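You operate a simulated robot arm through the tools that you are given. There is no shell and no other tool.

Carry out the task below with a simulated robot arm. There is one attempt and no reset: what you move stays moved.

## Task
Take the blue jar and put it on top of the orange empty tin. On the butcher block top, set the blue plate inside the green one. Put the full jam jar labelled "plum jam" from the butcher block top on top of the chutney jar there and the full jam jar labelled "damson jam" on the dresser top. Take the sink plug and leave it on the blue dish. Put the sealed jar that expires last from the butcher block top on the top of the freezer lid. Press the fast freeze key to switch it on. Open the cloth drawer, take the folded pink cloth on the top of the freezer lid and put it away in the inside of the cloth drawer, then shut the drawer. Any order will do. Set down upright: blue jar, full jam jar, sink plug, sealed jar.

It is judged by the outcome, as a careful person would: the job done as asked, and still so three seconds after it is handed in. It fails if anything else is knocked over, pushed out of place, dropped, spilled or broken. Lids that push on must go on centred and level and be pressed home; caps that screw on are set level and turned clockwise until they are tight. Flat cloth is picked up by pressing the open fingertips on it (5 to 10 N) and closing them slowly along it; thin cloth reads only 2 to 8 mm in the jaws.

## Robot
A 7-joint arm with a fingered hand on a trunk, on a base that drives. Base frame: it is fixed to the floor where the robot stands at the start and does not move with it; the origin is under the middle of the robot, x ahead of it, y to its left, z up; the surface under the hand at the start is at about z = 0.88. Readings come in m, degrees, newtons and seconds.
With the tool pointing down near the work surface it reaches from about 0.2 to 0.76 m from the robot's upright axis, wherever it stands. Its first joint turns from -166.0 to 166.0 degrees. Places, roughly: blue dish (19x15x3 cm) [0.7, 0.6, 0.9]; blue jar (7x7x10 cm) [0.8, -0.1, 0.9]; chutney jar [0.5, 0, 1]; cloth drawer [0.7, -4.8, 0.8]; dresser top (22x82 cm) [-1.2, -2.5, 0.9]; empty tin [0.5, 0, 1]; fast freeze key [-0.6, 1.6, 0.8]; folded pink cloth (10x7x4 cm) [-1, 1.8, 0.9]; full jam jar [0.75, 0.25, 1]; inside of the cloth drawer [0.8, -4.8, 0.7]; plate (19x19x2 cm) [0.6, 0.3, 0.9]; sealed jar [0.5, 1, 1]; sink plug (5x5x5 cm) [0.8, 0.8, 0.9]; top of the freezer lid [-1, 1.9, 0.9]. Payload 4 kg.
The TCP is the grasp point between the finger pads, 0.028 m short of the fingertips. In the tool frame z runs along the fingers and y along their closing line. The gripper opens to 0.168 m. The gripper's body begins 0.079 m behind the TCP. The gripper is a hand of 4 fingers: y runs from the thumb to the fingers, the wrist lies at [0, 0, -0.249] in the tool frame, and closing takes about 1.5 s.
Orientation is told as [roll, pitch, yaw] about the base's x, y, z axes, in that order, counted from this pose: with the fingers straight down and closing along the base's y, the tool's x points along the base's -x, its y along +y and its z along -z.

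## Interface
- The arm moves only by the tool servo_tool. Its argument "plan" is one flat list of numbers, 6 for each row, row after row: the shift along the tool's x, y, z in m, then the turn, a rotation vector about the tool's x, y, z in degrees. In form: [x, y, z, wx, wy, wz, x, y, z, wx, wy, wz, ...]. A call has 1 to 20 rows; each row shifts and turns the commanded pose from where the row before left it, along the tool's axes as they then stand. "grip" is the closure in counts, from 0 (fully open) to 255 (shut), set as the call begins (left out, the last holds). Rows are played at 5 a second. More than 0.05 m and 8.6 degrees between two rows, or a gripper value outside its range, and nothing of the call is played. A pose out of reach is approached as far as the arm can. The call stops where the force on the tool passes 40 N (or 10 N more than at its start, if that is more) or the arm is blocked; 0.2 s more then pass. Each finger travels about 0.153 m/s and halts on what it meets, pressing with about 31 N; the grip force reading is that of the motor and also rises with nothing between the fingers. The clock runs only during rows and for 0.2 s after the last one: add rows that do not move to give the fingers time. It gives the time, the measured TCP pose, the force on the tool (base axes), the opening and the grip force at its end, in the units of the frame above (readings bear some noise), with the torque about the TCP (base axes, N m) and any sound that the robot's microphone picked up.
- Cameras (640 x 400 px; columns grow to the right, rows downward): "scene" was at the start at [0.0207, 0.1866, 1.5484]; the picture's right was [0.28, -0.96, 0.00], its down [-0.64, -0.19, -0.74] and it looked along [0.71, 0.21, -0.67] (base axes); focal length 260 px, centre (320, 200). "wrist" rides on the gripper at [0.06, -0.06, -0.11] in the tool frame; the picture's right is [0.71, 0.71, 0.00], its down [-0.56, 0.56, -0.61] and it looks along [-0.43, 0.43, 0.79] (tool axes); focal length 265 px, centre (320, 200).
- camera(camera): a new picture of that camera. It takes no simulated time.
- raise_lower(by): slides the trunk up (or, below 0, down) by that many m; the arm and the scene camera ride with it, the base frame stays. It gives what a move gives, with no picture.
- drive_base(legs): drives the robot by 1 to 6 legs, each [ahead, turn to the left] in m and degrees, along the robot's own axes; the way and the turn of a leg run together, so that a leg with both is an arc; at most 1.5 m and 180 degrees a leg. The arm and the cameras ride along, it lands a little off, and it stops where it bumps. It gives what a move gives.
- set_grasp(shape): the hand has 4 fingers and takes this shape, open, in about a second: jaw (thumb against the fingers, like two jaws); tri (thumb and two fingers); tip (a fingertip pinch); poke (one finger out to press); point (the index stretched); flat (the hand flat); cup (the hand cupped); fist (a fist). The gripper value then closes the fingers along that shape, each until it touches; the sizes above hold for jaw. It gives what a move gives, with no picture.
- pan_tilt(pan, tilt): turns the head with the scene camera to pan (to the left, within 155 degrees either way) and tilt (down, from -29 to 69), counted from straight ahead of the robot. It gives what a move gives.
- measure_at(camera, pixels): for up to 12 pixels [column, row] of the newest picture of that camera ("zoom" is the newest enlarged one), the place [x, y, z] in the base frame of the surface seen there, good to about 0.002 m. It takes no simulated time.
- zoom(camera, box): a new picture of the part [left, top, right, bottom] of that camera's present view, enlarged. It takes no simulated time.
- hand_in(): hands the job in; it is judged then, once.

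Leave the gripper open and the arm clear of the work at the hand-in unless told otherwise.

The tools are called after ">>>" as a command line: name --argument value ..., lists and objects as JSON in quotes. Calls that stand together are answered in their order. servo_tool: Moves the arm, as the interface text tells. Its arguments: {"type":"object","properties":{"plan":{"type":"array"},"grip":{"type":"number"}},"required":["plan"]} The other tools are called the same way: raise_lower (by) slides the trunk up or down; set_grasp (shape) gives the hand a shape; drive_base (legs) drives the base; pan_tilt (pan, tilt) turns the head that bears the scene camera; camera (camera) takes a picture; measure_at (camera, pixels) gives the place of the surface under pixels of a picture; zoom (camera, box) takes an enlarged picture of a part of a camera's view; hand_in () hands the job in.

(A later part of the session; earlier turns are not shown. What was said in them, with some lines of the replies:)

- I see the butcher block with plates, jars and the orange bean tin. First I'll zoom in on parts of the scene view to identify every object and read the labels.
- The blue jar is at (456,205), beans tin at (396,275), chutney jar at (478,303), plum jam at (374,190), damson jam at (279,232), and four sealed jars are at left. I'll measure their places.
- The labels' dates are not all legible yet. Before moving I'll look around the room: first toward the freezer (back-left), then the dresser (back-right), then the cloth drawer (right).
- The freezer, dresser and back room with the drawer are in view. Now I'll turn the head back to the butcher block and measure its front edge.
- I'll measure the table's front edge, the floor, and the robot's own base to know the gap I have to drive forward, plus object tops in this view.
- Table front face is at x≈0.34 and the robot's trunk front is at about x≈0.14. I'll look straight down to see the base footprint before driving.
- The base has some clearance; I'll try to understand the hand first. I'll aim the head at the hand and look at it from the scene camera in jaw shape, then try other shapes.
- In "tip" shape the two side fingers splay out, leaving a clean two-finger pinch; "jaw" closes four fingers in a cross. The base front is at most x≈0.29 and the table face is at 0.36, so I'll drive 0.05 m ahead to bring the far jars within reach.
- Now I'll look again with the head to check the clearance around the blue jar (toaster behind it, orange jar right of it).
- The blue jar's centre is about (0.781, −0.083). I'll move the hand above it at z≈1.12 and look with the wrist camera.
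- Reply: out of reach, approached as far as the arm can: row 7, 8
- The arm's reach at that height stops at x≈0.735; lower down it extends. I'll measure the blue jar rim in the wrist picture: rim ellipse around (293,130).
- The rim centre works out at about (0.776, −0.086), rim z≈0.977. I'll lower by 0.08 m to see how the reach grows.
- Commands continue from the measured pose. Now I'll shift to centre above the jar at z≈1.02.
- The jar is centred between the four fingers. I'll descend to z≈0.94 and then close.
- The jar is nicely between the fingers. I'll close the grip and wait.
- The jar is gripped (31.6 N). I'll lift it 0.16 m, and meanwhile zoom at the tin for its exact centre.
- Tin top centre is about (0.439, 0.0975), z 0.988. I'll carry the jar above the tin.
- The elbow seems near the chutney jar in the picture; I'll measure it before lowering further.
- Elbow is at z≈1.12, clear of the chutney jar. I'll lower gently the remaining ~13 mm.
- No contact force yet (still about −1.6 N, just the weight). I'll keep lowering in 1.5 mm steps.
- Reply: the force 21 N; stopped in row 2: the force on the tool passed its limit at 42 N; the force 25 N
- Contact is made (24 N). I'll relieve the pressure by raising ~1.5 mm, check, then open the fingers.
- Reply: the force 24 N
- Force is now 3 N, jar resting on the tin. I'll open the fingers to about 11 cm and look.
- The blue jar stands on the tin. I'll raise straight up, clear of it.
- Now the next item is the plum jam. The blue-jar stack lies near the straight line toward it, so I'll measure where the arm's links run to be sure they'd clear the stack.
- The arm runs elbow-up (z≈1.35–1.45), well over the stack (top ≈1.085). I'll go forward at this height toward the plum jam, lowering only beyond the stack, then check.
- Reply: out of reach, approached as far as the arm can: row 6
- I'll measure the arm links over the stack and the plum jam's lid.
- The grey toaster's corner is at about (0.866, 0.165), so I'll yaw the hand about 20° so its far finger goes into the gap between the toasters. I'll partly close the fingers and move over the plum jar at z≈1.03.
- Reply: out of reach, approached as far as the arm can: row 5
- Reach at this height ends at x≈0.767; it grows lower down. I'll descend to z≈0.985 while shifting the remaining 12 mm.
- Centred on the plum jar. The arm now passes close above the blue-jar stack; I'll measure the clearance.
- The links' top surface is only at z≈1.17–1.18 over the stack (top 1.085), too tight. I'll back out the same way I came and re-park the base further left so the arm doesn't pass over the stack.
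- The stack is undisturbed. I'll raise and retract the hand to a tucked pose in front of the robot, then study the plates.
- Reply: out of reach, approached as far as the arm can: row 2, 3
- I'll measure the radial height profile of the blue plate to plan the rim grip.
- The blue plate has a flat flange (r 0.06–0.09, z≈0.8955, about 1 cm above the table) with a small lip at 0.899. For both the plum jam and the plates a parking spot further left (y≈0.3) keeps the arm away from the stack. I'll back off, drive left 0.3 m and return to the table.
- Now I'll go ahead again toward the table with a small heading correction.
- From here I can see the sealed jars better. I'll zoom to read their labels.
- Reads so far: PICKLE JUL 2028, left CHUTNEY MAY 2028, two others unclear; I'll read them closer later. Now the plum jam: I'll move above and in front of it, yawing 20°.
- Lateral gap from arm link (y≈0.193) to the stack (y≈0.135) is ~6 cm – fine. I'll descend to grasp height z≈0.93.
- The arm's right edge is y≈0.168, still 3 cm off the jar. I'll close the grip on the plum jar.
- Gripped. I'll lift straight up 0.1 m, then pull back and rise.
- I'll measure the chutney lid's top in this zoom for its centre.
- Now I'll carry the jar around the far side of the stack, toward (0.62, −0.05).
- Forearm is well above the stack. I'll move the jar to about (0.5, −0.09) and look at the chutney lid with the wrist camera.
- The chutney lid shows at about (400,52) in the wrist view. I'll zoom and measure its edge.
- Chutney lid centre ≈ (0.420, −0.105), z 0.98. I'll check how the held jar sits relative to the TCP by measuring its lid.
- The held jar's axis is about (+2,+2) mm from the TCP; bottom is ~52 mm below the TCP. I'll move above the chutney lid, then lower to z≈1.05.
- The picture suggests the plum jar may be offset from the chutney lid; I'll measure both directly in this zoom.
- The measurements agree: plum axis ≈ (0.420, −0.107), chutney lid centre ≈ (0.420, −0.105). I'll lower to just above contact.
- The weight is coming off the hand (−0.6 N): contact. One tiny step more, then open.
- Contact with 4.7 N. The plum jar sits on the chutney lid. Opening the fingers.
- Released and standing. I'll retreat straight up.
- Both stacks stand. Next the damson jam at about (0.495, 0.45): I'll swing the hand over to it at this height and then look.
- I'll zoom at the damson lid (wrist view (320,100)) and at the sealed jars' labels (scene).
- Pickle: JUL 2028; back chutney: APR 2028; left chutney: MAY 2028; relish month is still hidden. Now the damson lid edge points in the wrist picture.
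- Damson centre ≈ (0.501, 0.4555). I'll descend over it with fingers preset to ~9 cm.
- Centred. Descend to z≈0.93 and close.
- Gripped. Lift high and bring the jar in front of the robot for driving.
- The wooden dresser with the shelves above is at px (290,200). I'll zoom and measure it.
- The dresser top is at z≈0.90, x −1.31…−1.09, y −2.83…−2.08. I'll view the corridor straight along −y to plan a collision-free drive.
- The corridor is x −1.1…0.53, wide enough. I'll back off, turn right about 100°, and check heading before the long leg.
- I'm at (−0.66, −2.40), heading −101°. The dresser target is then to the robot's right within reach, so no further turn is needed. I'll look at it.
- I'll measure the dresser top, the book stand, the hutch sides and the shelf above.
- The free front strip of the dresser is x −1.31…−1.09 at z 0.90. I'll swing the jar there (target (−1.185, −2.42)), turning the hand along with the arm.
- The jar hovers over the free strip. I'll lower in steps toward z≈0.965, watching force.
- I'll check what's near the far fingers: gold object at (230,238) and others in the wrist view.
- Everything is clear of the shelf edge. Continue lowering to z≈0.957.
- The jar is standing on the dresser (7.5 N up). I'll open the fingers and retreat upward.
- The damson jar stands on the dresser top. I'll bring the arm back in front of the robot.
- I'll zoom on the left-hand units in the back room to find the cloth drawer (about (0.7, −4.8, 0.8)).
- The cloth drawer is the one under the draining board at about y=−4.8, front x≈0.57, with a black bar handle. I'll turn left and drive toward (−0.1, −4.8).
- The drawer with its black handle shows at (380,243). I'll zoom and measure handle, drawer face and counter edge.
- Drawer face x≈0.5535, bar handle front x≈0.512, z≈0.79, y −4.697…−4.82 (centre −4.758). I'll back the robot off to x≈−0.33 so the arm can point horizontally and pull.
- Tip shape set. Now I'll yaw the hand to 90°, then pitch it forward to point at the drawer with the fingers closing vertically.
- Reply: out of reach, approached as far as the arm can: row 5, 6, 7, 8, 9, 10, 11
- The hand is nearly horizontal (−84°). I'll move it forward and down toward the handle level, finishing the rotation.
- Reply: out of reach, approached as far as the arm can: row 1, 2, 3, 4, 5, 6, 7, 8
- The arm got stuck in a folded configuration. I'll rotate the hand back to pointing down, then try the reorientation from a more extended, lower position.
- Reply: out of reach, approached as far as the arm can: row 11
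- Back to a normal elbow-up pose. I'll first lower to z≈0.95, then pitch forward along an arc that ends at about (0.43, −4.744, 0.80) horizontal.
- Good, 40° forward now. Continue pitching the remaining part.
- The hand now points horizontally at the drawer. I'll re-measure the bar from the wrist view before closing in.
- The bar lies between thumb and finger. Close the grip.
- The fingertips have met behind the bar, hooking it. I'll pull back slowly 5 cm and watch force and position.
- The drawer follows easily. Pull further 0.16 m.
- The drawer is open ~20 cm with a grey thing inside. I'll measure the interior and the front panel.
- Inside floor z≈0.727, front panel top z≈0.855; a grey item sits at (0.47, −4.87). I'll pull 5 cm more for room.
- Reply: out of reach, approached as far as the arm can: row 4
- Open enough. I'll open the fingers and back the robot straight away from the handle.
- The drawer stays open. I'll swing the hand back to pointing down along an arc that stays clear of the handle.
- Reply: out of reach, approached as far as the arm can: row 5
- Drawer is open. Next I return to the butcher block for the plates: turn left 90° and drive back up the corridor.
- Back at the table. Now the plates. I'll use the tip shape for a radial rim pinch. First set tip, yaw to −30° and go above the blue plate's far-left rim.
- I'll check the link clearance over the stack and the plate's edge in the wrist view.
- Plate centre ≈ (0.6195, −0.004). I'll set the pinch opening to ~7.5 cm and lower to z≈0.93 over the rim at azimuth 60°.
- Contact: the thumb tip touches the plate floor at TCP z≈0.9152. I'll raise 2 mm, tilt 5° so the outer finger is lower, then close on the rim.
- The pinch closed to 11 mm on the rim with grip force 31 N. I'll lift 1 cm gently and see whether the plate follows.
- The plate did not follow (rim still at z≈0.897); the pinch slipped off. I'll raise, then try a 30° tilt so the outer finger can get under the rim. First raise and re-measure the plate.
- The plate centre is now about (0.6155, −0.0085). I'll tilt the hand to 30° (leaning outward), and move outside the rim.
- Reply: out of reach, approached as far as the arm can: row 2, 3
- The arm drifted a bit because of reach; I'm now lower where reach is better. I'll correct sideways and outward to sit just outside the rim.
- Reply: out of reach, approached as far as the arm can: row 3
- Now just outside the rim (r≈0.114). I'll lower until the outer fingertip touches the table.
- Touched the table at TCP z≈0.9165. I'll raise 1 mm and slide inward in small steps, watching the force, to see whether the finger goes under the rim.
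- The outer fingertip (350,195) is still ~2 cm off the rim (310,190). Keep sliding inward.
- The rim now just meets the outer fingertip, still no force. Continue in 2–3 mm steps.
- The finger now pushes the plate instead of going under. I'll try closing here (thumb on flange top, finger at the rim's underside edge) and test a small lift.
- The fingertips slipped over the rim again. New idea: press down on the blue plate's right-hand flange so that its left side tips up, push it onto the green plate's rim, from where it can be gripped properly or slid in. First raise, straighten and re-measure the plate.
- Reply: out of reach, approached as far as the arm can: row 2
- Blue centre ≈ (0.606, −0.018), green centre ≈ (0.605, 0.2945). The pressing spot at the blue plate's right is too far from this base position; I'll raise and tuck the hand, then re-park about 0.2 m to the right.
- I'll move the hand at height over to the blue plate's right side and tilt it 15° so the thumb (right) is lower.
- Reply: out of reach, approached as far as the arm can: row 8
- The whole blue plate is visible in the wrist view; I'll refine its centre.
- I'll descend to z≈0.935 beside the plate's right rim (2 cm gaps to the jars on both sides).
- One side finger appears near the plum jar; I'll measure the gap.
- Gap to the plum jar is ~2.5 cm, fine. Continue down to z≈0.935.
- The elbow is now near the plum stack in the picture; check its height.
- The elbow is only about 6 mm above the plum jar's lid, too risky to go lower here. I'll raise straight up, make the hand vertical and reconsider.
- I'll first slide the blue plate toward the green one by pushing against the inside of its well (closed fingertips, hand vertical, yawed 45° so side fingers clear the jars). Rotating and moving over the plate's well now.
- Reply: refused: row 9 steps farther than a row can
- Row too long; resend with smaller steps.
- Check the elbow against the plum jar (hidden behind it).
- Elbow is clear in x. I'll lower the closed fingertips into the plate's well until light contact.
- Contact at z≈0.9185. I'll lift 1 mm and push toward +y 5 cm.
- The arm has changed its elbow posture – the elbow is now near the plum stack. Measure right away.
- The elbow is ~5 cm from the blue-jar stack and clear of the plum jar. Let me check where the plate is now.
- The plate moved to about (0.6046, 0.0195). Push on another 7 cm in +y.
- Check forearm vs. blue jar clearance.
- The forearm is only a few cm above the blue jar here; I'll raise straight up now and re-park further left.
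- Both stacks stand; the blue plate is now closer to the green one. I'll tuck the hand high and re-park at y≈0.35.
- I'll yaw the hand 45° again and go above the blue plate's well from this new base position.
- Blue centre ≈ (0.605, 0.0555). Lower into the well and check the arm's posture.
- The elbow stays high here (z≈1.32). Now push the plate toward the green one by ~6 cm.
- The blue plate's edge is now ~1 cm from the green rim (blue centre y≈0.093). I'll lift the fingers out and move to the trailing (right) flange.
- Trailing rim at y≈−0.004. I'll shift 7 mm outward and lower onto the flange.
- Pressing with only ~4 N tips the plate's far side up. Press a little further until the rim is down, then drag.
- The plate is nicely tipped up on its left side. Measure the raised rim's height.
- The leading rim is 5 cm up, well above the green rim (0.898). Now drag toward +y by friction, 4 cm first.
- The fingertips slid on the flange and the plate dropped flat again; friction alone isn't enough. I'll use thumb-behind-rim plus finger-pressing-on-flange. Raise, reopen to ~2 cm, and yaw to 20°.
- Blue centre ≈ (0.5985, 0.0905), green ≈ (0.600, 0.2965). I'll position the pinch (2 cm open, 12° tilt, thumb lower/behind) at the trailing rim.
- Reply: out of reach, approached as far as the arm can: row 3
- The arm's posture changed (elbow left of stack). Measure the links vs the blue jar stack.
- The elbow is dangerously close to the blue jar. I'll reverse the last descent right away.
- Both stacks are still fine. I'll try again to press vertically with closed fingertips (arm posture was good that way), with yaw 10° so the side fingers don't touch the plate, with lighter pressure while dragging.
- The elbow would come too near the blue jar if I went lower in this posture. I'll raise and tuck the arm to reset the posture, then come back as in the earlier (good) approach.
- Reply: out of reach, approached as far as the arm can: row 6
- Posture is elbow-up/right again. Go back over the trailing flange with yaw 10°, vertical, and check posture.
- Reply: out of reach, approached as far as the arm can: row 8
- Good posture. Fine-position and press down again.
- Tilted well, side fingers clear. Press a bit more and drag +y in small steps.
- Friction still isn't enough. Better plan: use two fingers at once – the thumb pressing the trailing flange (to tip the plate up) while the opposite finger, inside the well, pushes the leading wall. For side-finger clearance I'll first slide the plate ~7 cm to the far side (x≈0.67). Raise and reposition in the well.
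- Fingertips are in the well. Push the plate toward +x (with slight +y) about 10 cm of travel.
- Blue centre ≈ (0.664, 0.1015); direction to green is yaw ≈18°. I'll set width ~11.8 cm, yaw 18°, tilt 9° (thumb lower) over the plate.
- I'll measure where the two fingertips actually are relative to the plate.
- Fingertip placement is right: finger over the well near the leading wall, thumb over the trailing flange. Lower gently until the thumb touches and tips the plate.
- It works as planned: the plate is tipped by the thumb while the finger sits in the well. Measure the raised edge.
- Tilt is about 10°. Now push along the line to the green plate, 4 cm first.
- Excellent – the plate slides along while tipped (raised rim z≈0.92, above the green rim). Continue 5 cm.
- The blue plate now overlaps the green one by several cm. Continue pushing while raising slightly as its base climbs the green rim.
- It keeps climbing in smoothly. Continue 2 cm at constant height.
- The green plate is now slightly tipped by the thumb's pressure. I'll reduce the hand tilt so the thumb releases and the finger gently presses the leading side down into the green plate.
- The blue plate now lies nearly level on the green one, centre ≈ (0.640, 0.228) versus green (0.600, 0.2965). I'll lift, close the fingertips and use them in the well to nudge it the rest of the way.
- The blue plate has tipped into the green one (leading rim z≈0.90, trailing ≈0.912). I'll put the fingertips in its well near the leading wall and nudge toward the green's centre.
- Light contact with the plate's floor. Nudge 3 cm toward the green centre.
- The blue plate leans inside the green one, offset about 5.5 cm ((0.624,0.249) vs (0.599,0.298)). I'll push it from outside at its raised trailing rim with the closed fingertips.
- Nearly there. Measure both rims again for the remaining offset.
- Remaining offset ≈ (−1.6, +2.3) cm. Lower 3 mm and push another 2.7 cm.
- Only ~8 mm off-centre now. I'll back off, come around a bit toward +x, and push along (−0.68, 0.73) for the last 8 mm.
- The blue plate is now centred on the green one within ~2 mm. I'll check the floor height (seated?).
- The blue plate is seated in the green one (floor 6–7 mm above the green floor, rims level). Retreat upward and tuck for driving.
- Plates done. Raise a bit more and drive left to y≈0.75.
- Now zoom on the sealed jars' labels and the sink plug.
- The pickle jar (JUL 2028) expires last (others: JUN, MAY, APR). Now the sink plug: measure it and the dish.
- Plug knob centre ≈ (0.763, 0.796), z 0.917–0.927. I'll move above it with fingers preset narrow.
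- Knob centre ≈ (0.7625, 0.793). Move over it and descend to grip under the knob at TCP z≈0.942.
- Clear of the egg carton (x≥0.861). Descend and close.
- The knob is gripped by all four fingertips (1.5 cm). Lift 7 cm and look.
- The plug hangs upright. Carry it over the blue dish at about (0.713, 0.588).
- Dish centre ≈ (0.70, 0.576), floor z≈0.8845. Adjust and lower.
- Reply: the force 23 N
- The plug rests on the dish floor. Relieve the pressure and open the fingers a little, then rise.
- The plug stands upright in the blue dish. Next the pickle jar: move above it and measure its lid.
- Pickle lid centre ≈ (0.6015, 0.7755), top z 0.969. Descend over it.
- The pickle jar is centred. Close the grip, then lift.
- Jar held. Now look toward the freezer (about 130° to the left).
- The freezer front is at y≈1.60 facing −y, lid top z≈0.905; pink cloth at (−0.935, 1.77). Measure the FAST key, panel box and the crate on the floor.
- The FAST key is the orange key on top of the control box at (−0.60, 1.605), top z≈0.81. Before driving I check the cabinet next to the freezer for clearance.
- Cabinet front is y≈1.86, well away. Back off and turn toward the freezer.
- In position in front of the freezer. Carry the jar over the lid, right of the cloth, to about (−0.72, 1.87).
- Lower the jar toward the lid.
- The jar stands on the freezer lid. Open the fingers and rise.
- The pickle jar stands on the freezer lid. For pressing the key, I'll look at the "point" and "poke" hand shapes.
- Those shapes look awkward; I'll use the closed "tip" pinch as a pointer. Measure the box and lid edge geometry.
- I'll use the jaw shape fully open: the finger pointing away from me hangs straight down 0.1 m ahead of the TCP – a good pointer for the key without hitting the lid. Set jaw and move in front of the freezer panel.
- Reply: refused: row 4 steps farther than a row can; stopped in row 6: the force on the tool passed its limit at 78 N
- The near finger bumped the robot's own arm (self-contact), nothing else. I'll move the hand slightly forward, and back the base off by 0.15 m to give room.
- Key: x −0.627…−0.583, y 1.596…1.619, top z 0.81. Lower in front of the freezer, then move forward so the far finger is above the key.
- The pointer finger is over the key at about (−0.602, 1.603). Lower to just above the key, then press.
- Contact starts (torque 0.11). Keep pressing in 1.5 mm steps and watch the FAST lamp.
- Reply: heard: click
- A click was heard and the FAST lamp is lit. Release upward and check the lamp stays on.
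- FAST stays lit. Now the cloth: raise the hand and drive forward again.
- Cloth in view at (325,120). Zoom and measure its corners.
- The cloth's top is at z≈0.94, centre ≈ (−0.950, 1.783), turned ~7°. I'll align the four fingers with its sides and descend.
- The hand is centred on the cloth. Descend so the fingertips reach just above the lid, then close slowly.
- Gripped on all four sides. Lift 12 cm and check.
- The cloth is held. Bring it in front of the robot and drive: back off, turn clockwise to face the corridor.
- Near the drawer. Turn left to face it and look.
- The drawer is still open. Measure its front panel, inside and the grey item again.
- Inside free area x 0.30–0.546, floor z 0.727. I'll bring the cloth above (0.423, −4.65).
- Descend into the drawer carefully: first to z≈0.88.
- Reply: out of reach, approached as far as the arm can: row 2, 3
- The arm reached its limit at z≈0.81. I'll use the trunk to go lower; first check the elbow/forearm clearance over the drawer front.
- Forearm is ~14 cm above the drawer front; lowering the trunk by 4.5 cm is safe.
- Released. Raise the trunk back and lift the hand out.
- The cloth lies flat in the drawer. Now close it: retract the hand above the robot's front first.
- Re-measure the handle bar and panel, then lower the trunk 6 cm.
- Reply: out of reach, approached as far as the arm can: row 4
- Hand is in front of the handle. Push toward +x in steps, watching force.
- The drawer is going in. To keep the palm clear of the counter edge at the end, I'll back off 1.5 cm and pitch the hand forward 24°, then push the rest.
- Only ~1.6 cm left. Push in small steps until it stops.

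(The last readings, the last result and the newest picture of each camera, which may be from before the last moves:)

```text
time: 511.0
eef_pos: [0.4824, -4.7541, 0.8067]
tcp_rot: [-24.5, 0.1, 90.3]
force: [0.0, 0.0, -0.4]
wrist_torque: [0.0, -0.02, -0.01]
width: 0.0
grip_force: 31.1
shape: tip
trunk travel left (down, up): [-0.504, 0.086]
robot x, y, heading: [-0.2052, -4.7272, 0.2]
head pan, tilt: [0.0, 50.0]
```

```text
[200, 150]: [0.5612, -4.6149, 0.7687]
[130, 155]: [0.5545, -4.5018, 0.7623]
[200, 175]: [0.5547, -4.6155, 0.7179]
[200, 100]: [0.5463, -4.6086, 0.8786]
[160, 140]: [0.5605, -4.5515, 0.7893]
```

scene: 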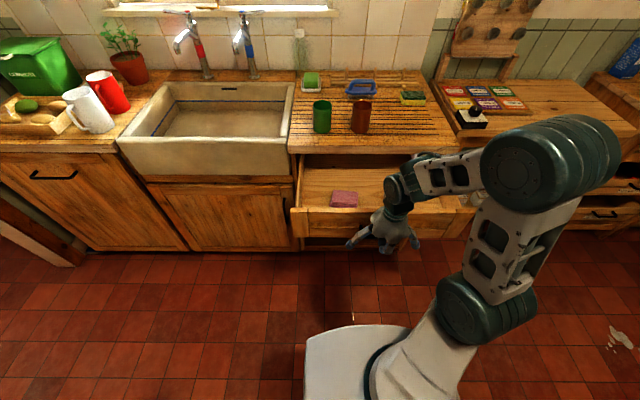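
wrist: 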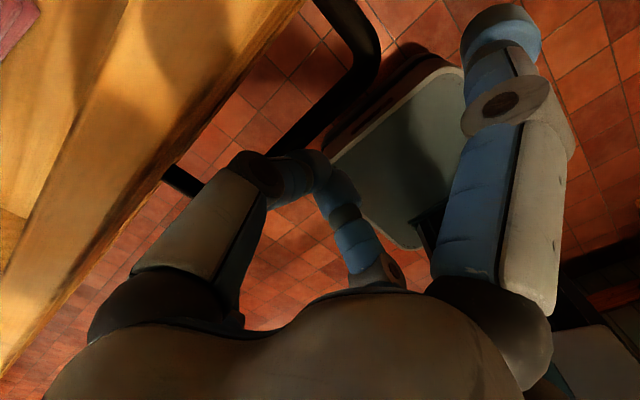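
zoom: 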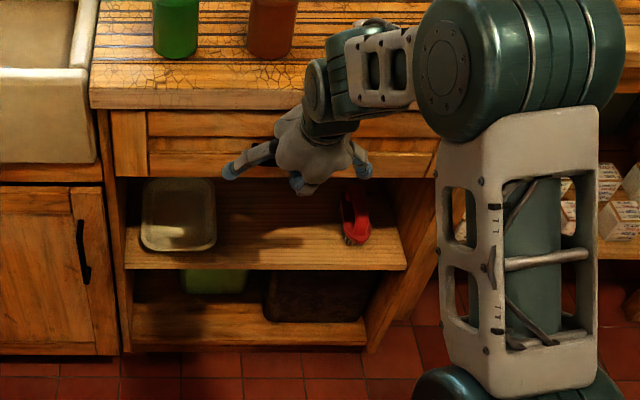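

The panel is at x≈0.5545, flush as at the start. One more small push to make sure it's fully shut.

>>> servo_tool --plan '[0, -0.0027, 0.0012, 0, 0, 0, 0, 0, 0, 0, 0, 0]'

>>> servo_tool --plan '[0, -0.0027, 0.0012, 0, 0, 0, 0, 0, 0, 0, 0, 0]'

>>> servo_tool --plan '[0, -0.0027, 0.0012, 0, 0, 0, 0, 0, 0, 0, 0, 0]'

```text
time: 511.6
eef_pos: [0.4854, -4.7544, 0.806]
tcp_rot: [-24.6, 0.1, 90.3]
force: [-0.2, 0.5, -0.4]
wrist_torque: [-0.03, -0.02, -0.02]
width: 0.0
grip_force: 30.8
shape: tip
trunk travel left (down, up): [-0.504, 0.086]
robot x, y, heading: [-0.2055, -4.7318, 0.1]
head pan, tilt: [0.0, 50.0]
```

```text
time: 512.2
eef_pos: [0.4876, -4.7556, 0.8059]
tcp_rot: [-24.5, 0.2, 90.3]
force: [1.0, 0.9, -0.6]
wrist_torque: [0.0, 0.0, 0.04]
width: 0.0
grip_force: 31.1
shape: tip
trunk travel left (down, up): [-0.504, 0.086]
robot x, y, heading: [-0.2066, -4.7306, -0.1]
head pan, tilt: [0.0, 50.0]
```

```text
time: 512.8
eef_pos: [0.4895, -4.7546, 0.8067]
tcp_rot: [-24.4, 0.2, 90.2]
force: [-10.0, -1.0, 1.6]
wrist_torque: [0.0, 0.15, -0.04]
width: 0.0001
grip_force: 30.8
shape: tip
trunk travel left (down, up): [-0.504, 0.086]
robot x, y, heading: [-0.2051, -4.73, 0.0]
head pan, tilt: [0.0, 50.0]
```

It meets the end stop (−10 N): fully shut. Retreat.

>>> servo_tool --plan '[0, 0.0137, -0.0061, 0, 0, 0, 0, 0.0274, -0.0122, 0, 0, 0, 0, 0.0365, -0.0163, 0, 0, 0, 0, 0.0365, -0.0163, 0, 0, 0, 0, 0.0365, -0.0163, 0, 0, 0, 0, 0, 0, -8, 0, 0, 0, 0, 0, -8, 0, 0, 0, 0, 0, -8, 0, 0, 0, 0, 0, 0, 0, 0]'

>>> camera --camera "scene"

>>> zoom --camera "scene" --box '[280, 110, 480, 270]'

```text
time: 514.8
eef_pos: [0.325, -4.7545, 0.8047]
tcp_rot: [-0.3, 0.0, 90.3]
force: [-0.3, -0.7, -0.1]
wrist_torque: [-0.02, 0.02, 0.01]
width: 0.0001
grip_force: 30.8
shape: tip
trunk travel left (down, up): [-0.504, 0.086]
robot x, y, heading: [-0.2054, -4.7304, 0.1]
head pan, tilt: [0.0, 50.0]
```

```text
taken
```

scene: 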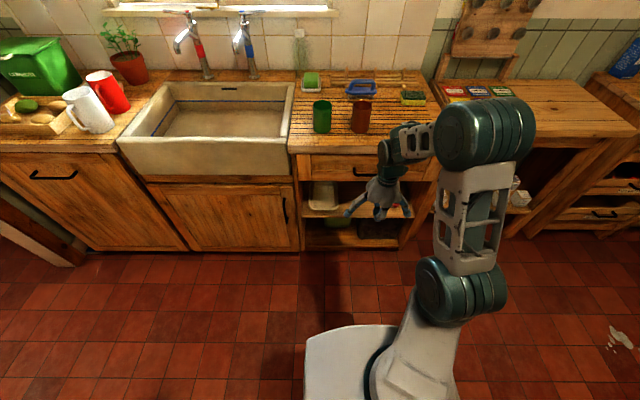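

```text
2.50 times, centred on (380, 190) of scene
```

zoom: 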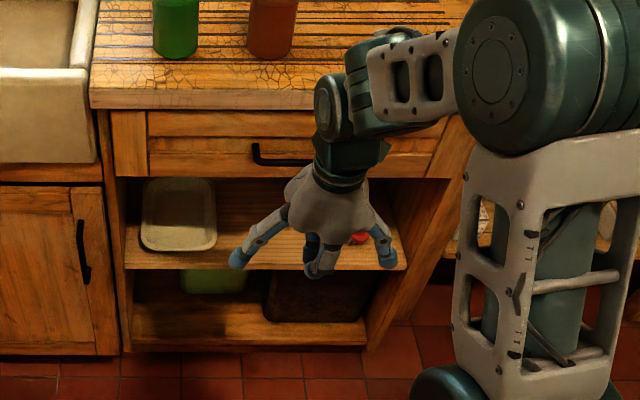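

Verify the drawer face and lift the arm clear; open the hand.

>>> measure_at --camera "zoom" --pixels '[[200, 155], [130, 155], [200, 170], [430, 160], [285, 163], [200, 100]]'

>>> raise_lower --by 0.06

>>> servo_tool --plan '[0, 0.02, -0.02, 0, 0, 0, 0, 0.02, -0.04, 0, 0, 0, 0, 0.01, -0.045, 0, 0, 0, 0, 0.01, -0.045, 0, 0, 0, 0, 0.01, -0.045, 0, 0, 0, 0, 0.01, -0.045, 0, 0, 0, 0, 0.01, -0.045, 0, 0, 0, 0, 0, 0, 0, 0, 0]' --grip 0

>>> set_grasp --shape "jaw"

```text
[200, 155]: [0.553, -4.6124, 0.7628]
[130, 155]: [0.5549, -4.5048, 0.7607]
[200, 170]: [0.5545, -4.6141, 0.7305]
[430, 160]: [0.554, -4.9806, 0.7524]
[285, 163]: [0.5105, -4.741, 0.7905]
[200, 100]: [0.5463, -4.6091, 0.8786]
```

```text
time: 515.8
eef_pos: [0.3264, -4.756, 0.8644]
tcp_rot: [-0.4, 0.1, 90.3]
force: [0.1, 0.2, -0.1]
wrist_torque: [0.0, -0.01, 0.02]
width: 0.0002
grip_force: 30.7
shape: tip
trunk travel left (down, up): [-0.564, 0.026]
robot x, y, heading: [-0.2037, -4.7316, 0.2]
head pan, tilt: [0.0, 50.0]
```

```text
time: 517.6
eef_pos: [0.2327, -4.7568, 1.1492]
tcp_rot: [-0.5, 0.0, 90.3]
force: [0.9, -0.2, 0.0]
wrist_torque: [0.01, 0.02, 0.03]
width: 0.1679
grip_force: 0.1
shape: tip
trunk travel left (down, up): [-0.564, 0.026]
robot x, y, heading: [-0.2036, -4.7315, 0.1]
head pan, tilt: [0.0, 50.0]
```

```text
time: 518.5
eef_pos: [0.2313, -4.756, 1.1492]
tcp_rot: [-0.4, 0.2, 90.3]
force: [0.0, -0.4, 1.7]
wrist_torque: [0.03, 0.01, 0.0]
width: 0.1683
grip_force: 0.0
shape: jaw
trunk travel left (down, up): [-0.564, 0.026]
robot x, y, heading: [-0.2063, -4.731, 0.2]
head pan, tilt: [0.0, 50.0]
```

The drawer is flush again (face 0.5535–0.555). Now drive back up the corridor to inspect the butcher block and dresser a last time.

>>> drive_base --legs '[[-0.15, 0], [0, 90], [1.5, 0], [1.5, 0]]'

>>> pan_tilt --pan 60 --tilt 25

>>> camera --camera "scene"

```text
time: 537.4
eef_pos: [-0.3737, -1.3609, 1.15]
tcp_rot: [-0.5, 0.2, -178.4]
force: [0.7, -0.5, -0.4]
wrist_torque: [0.0, 0.0, 0.02]
width: 0.1681
grip_force: 0.1
shape: jaw
trunk travel left (down, up): [-0.564, 0.026]
robot x, y, heading: [-0.3904, -1.7983, 91.5]
head pan, tilt: [0.0, 50.0]
```

```text
time: 538.7
eef_pos: [-0.3747, -1.3608, 1.1504]
tcp_rot: [-0.5, 0.1, -178.4]
force: [-0.1, 0.0, -0.4]
wrist_torque: [0.01, 0.01, 0.03]
width: 0.1681
grip_force: 0.1
shape: jaw
trunk travel left (down, up): [-0.564, 0.026]
robot x, y, heading: [-0.3911, -1.8026, 91.5]
head pan, tilt: [60.0, 25.0]
```

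```text
taken
```

scene: 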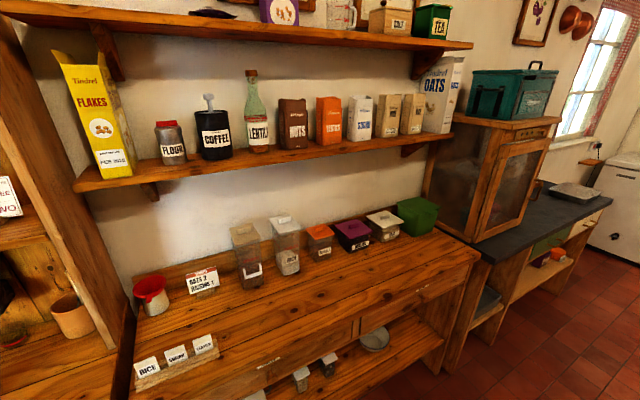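

>>> pan_tilt --pan 120 --tilt 30

>>> camera --camera "scene"

>>> pan_tilt --pan -22 --tilt 15

>>> camera --camera "scene"

```text
time: 540.0
eef_pos: [-0.3734, -1.3608, 1.1514]
tcp_rot: [-0.6, 0.2, -178.4]
force: [1.0, 0.4, -0.5]
wrist_torque: [0.01, 0.05, 0.02]
width: 0.1682
grip_force: 0.2
shape: jaw
trunk travel left (down, up): [-0.564, 0.026]
robot x, y, heading: [-0.3894, -1.7974, 91.2]
head pan, tilt: [120.0, 30.0]
```

```text
taken
```

scene: 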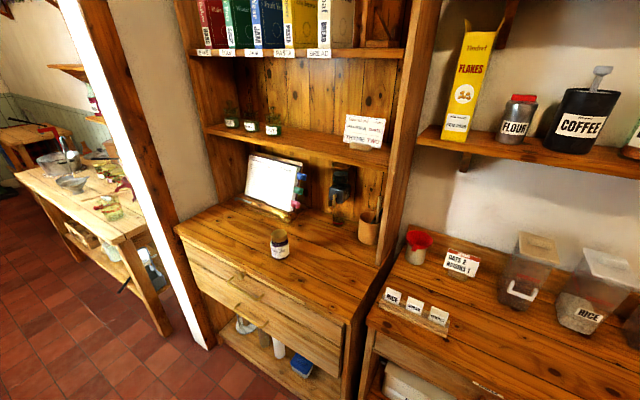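

```text
time: 542.2
eef_pos: [-0.3738, -1.3619, 1.1496]
tcp_rot: [-0.5, 0.1, -178.4]
force: [-0.5, 0.8, -0.2]
wrist_torque: [0.0, -0.02, 0.02]
width: 0.1682
grip_force: 0.3
shape: jaw
trunk travel left (down, up): [-0.564, 0.026]
robot x, y, heading: [-0.3928, -1.7993, 91.1]
head pan, tilt: [-22.0, 15.0]
```

```text
taken
```

scene: 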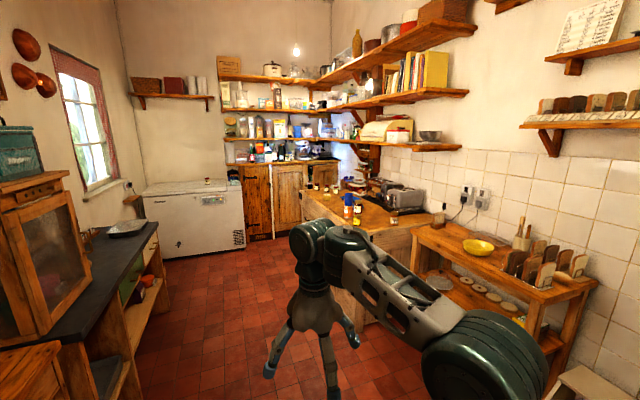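

The damson jar stands on the dresser. Zoom on the butcher block stacks and the freezer top.

>>> zoom --camera "scene" --box '[290, 165, 450, 245]'

>>> zoom --camera "scene" --box '[130, 160, 260, 260]'

```text
4.00 times, centred on (370, 205) of scene
```

zoom: 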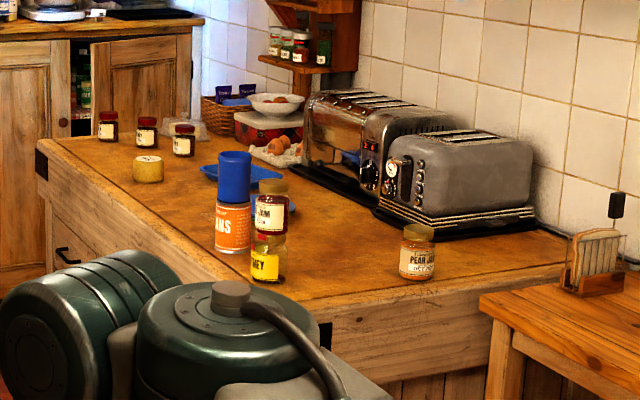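

```text
4.00 times, centred on (195, 210) of scene
```

zoom: 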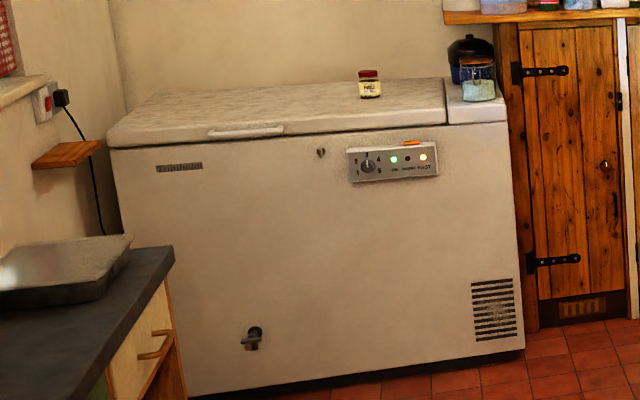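

Everything is in place. Both stacks are upright, the plates are nested, and the plug is in the dish. The pickle jar is on the freezer with FAST lit, the damson jar is on the dresser, and the drawer is shut with the cloth inside. The hand is open and the arm is clear, so I'm handing in.

>>> hand_in

```text
The job is handed in.
```

I finished every part of the job and handed it in. I checked the results by camera: the dresser, freezer and both jar stacks just before hand-in, the drawer right after shutting it, and the plates and plug right after placing them.

| Task | Result |
|---|---|
| Blue jar on the orange tin | Standing upright on the bean tin |
| Blue plate inside the green one | Seated and level, centred to within about 2 mm |
| Plum jam on the chutney jar | Standing upright on its lid |
| Damson jam on the dresser top | Standing upright in the free front strip |
| Sink plug on the blue dish | Standing upright on the dish floor |
| Last-expiring sealed jar on the freezer lid | The pickle jar (JUL 2028); the others read JUN, MAY and APR 2028 |
| Fast freeze key | Pressed; it clicked and the FAST lamp stayed lit |
| Pink cloth into the cloth drawer | Laid flat beside the grey one already there, and the drawer pushed to its stop |

- **Plate slid, not lifted:** my rim grips kept slipping off the blue plate. I slid it across the table instead, tipped its edge over the green rim, and nudged it in.
- **Self-contact:** while I lined up for the freezer key, the open hand bumped the robot's own arm once. It touched nothing else.

I saw nothing else knocked over or out of place. The gripper is open and the arm is clear of the work.
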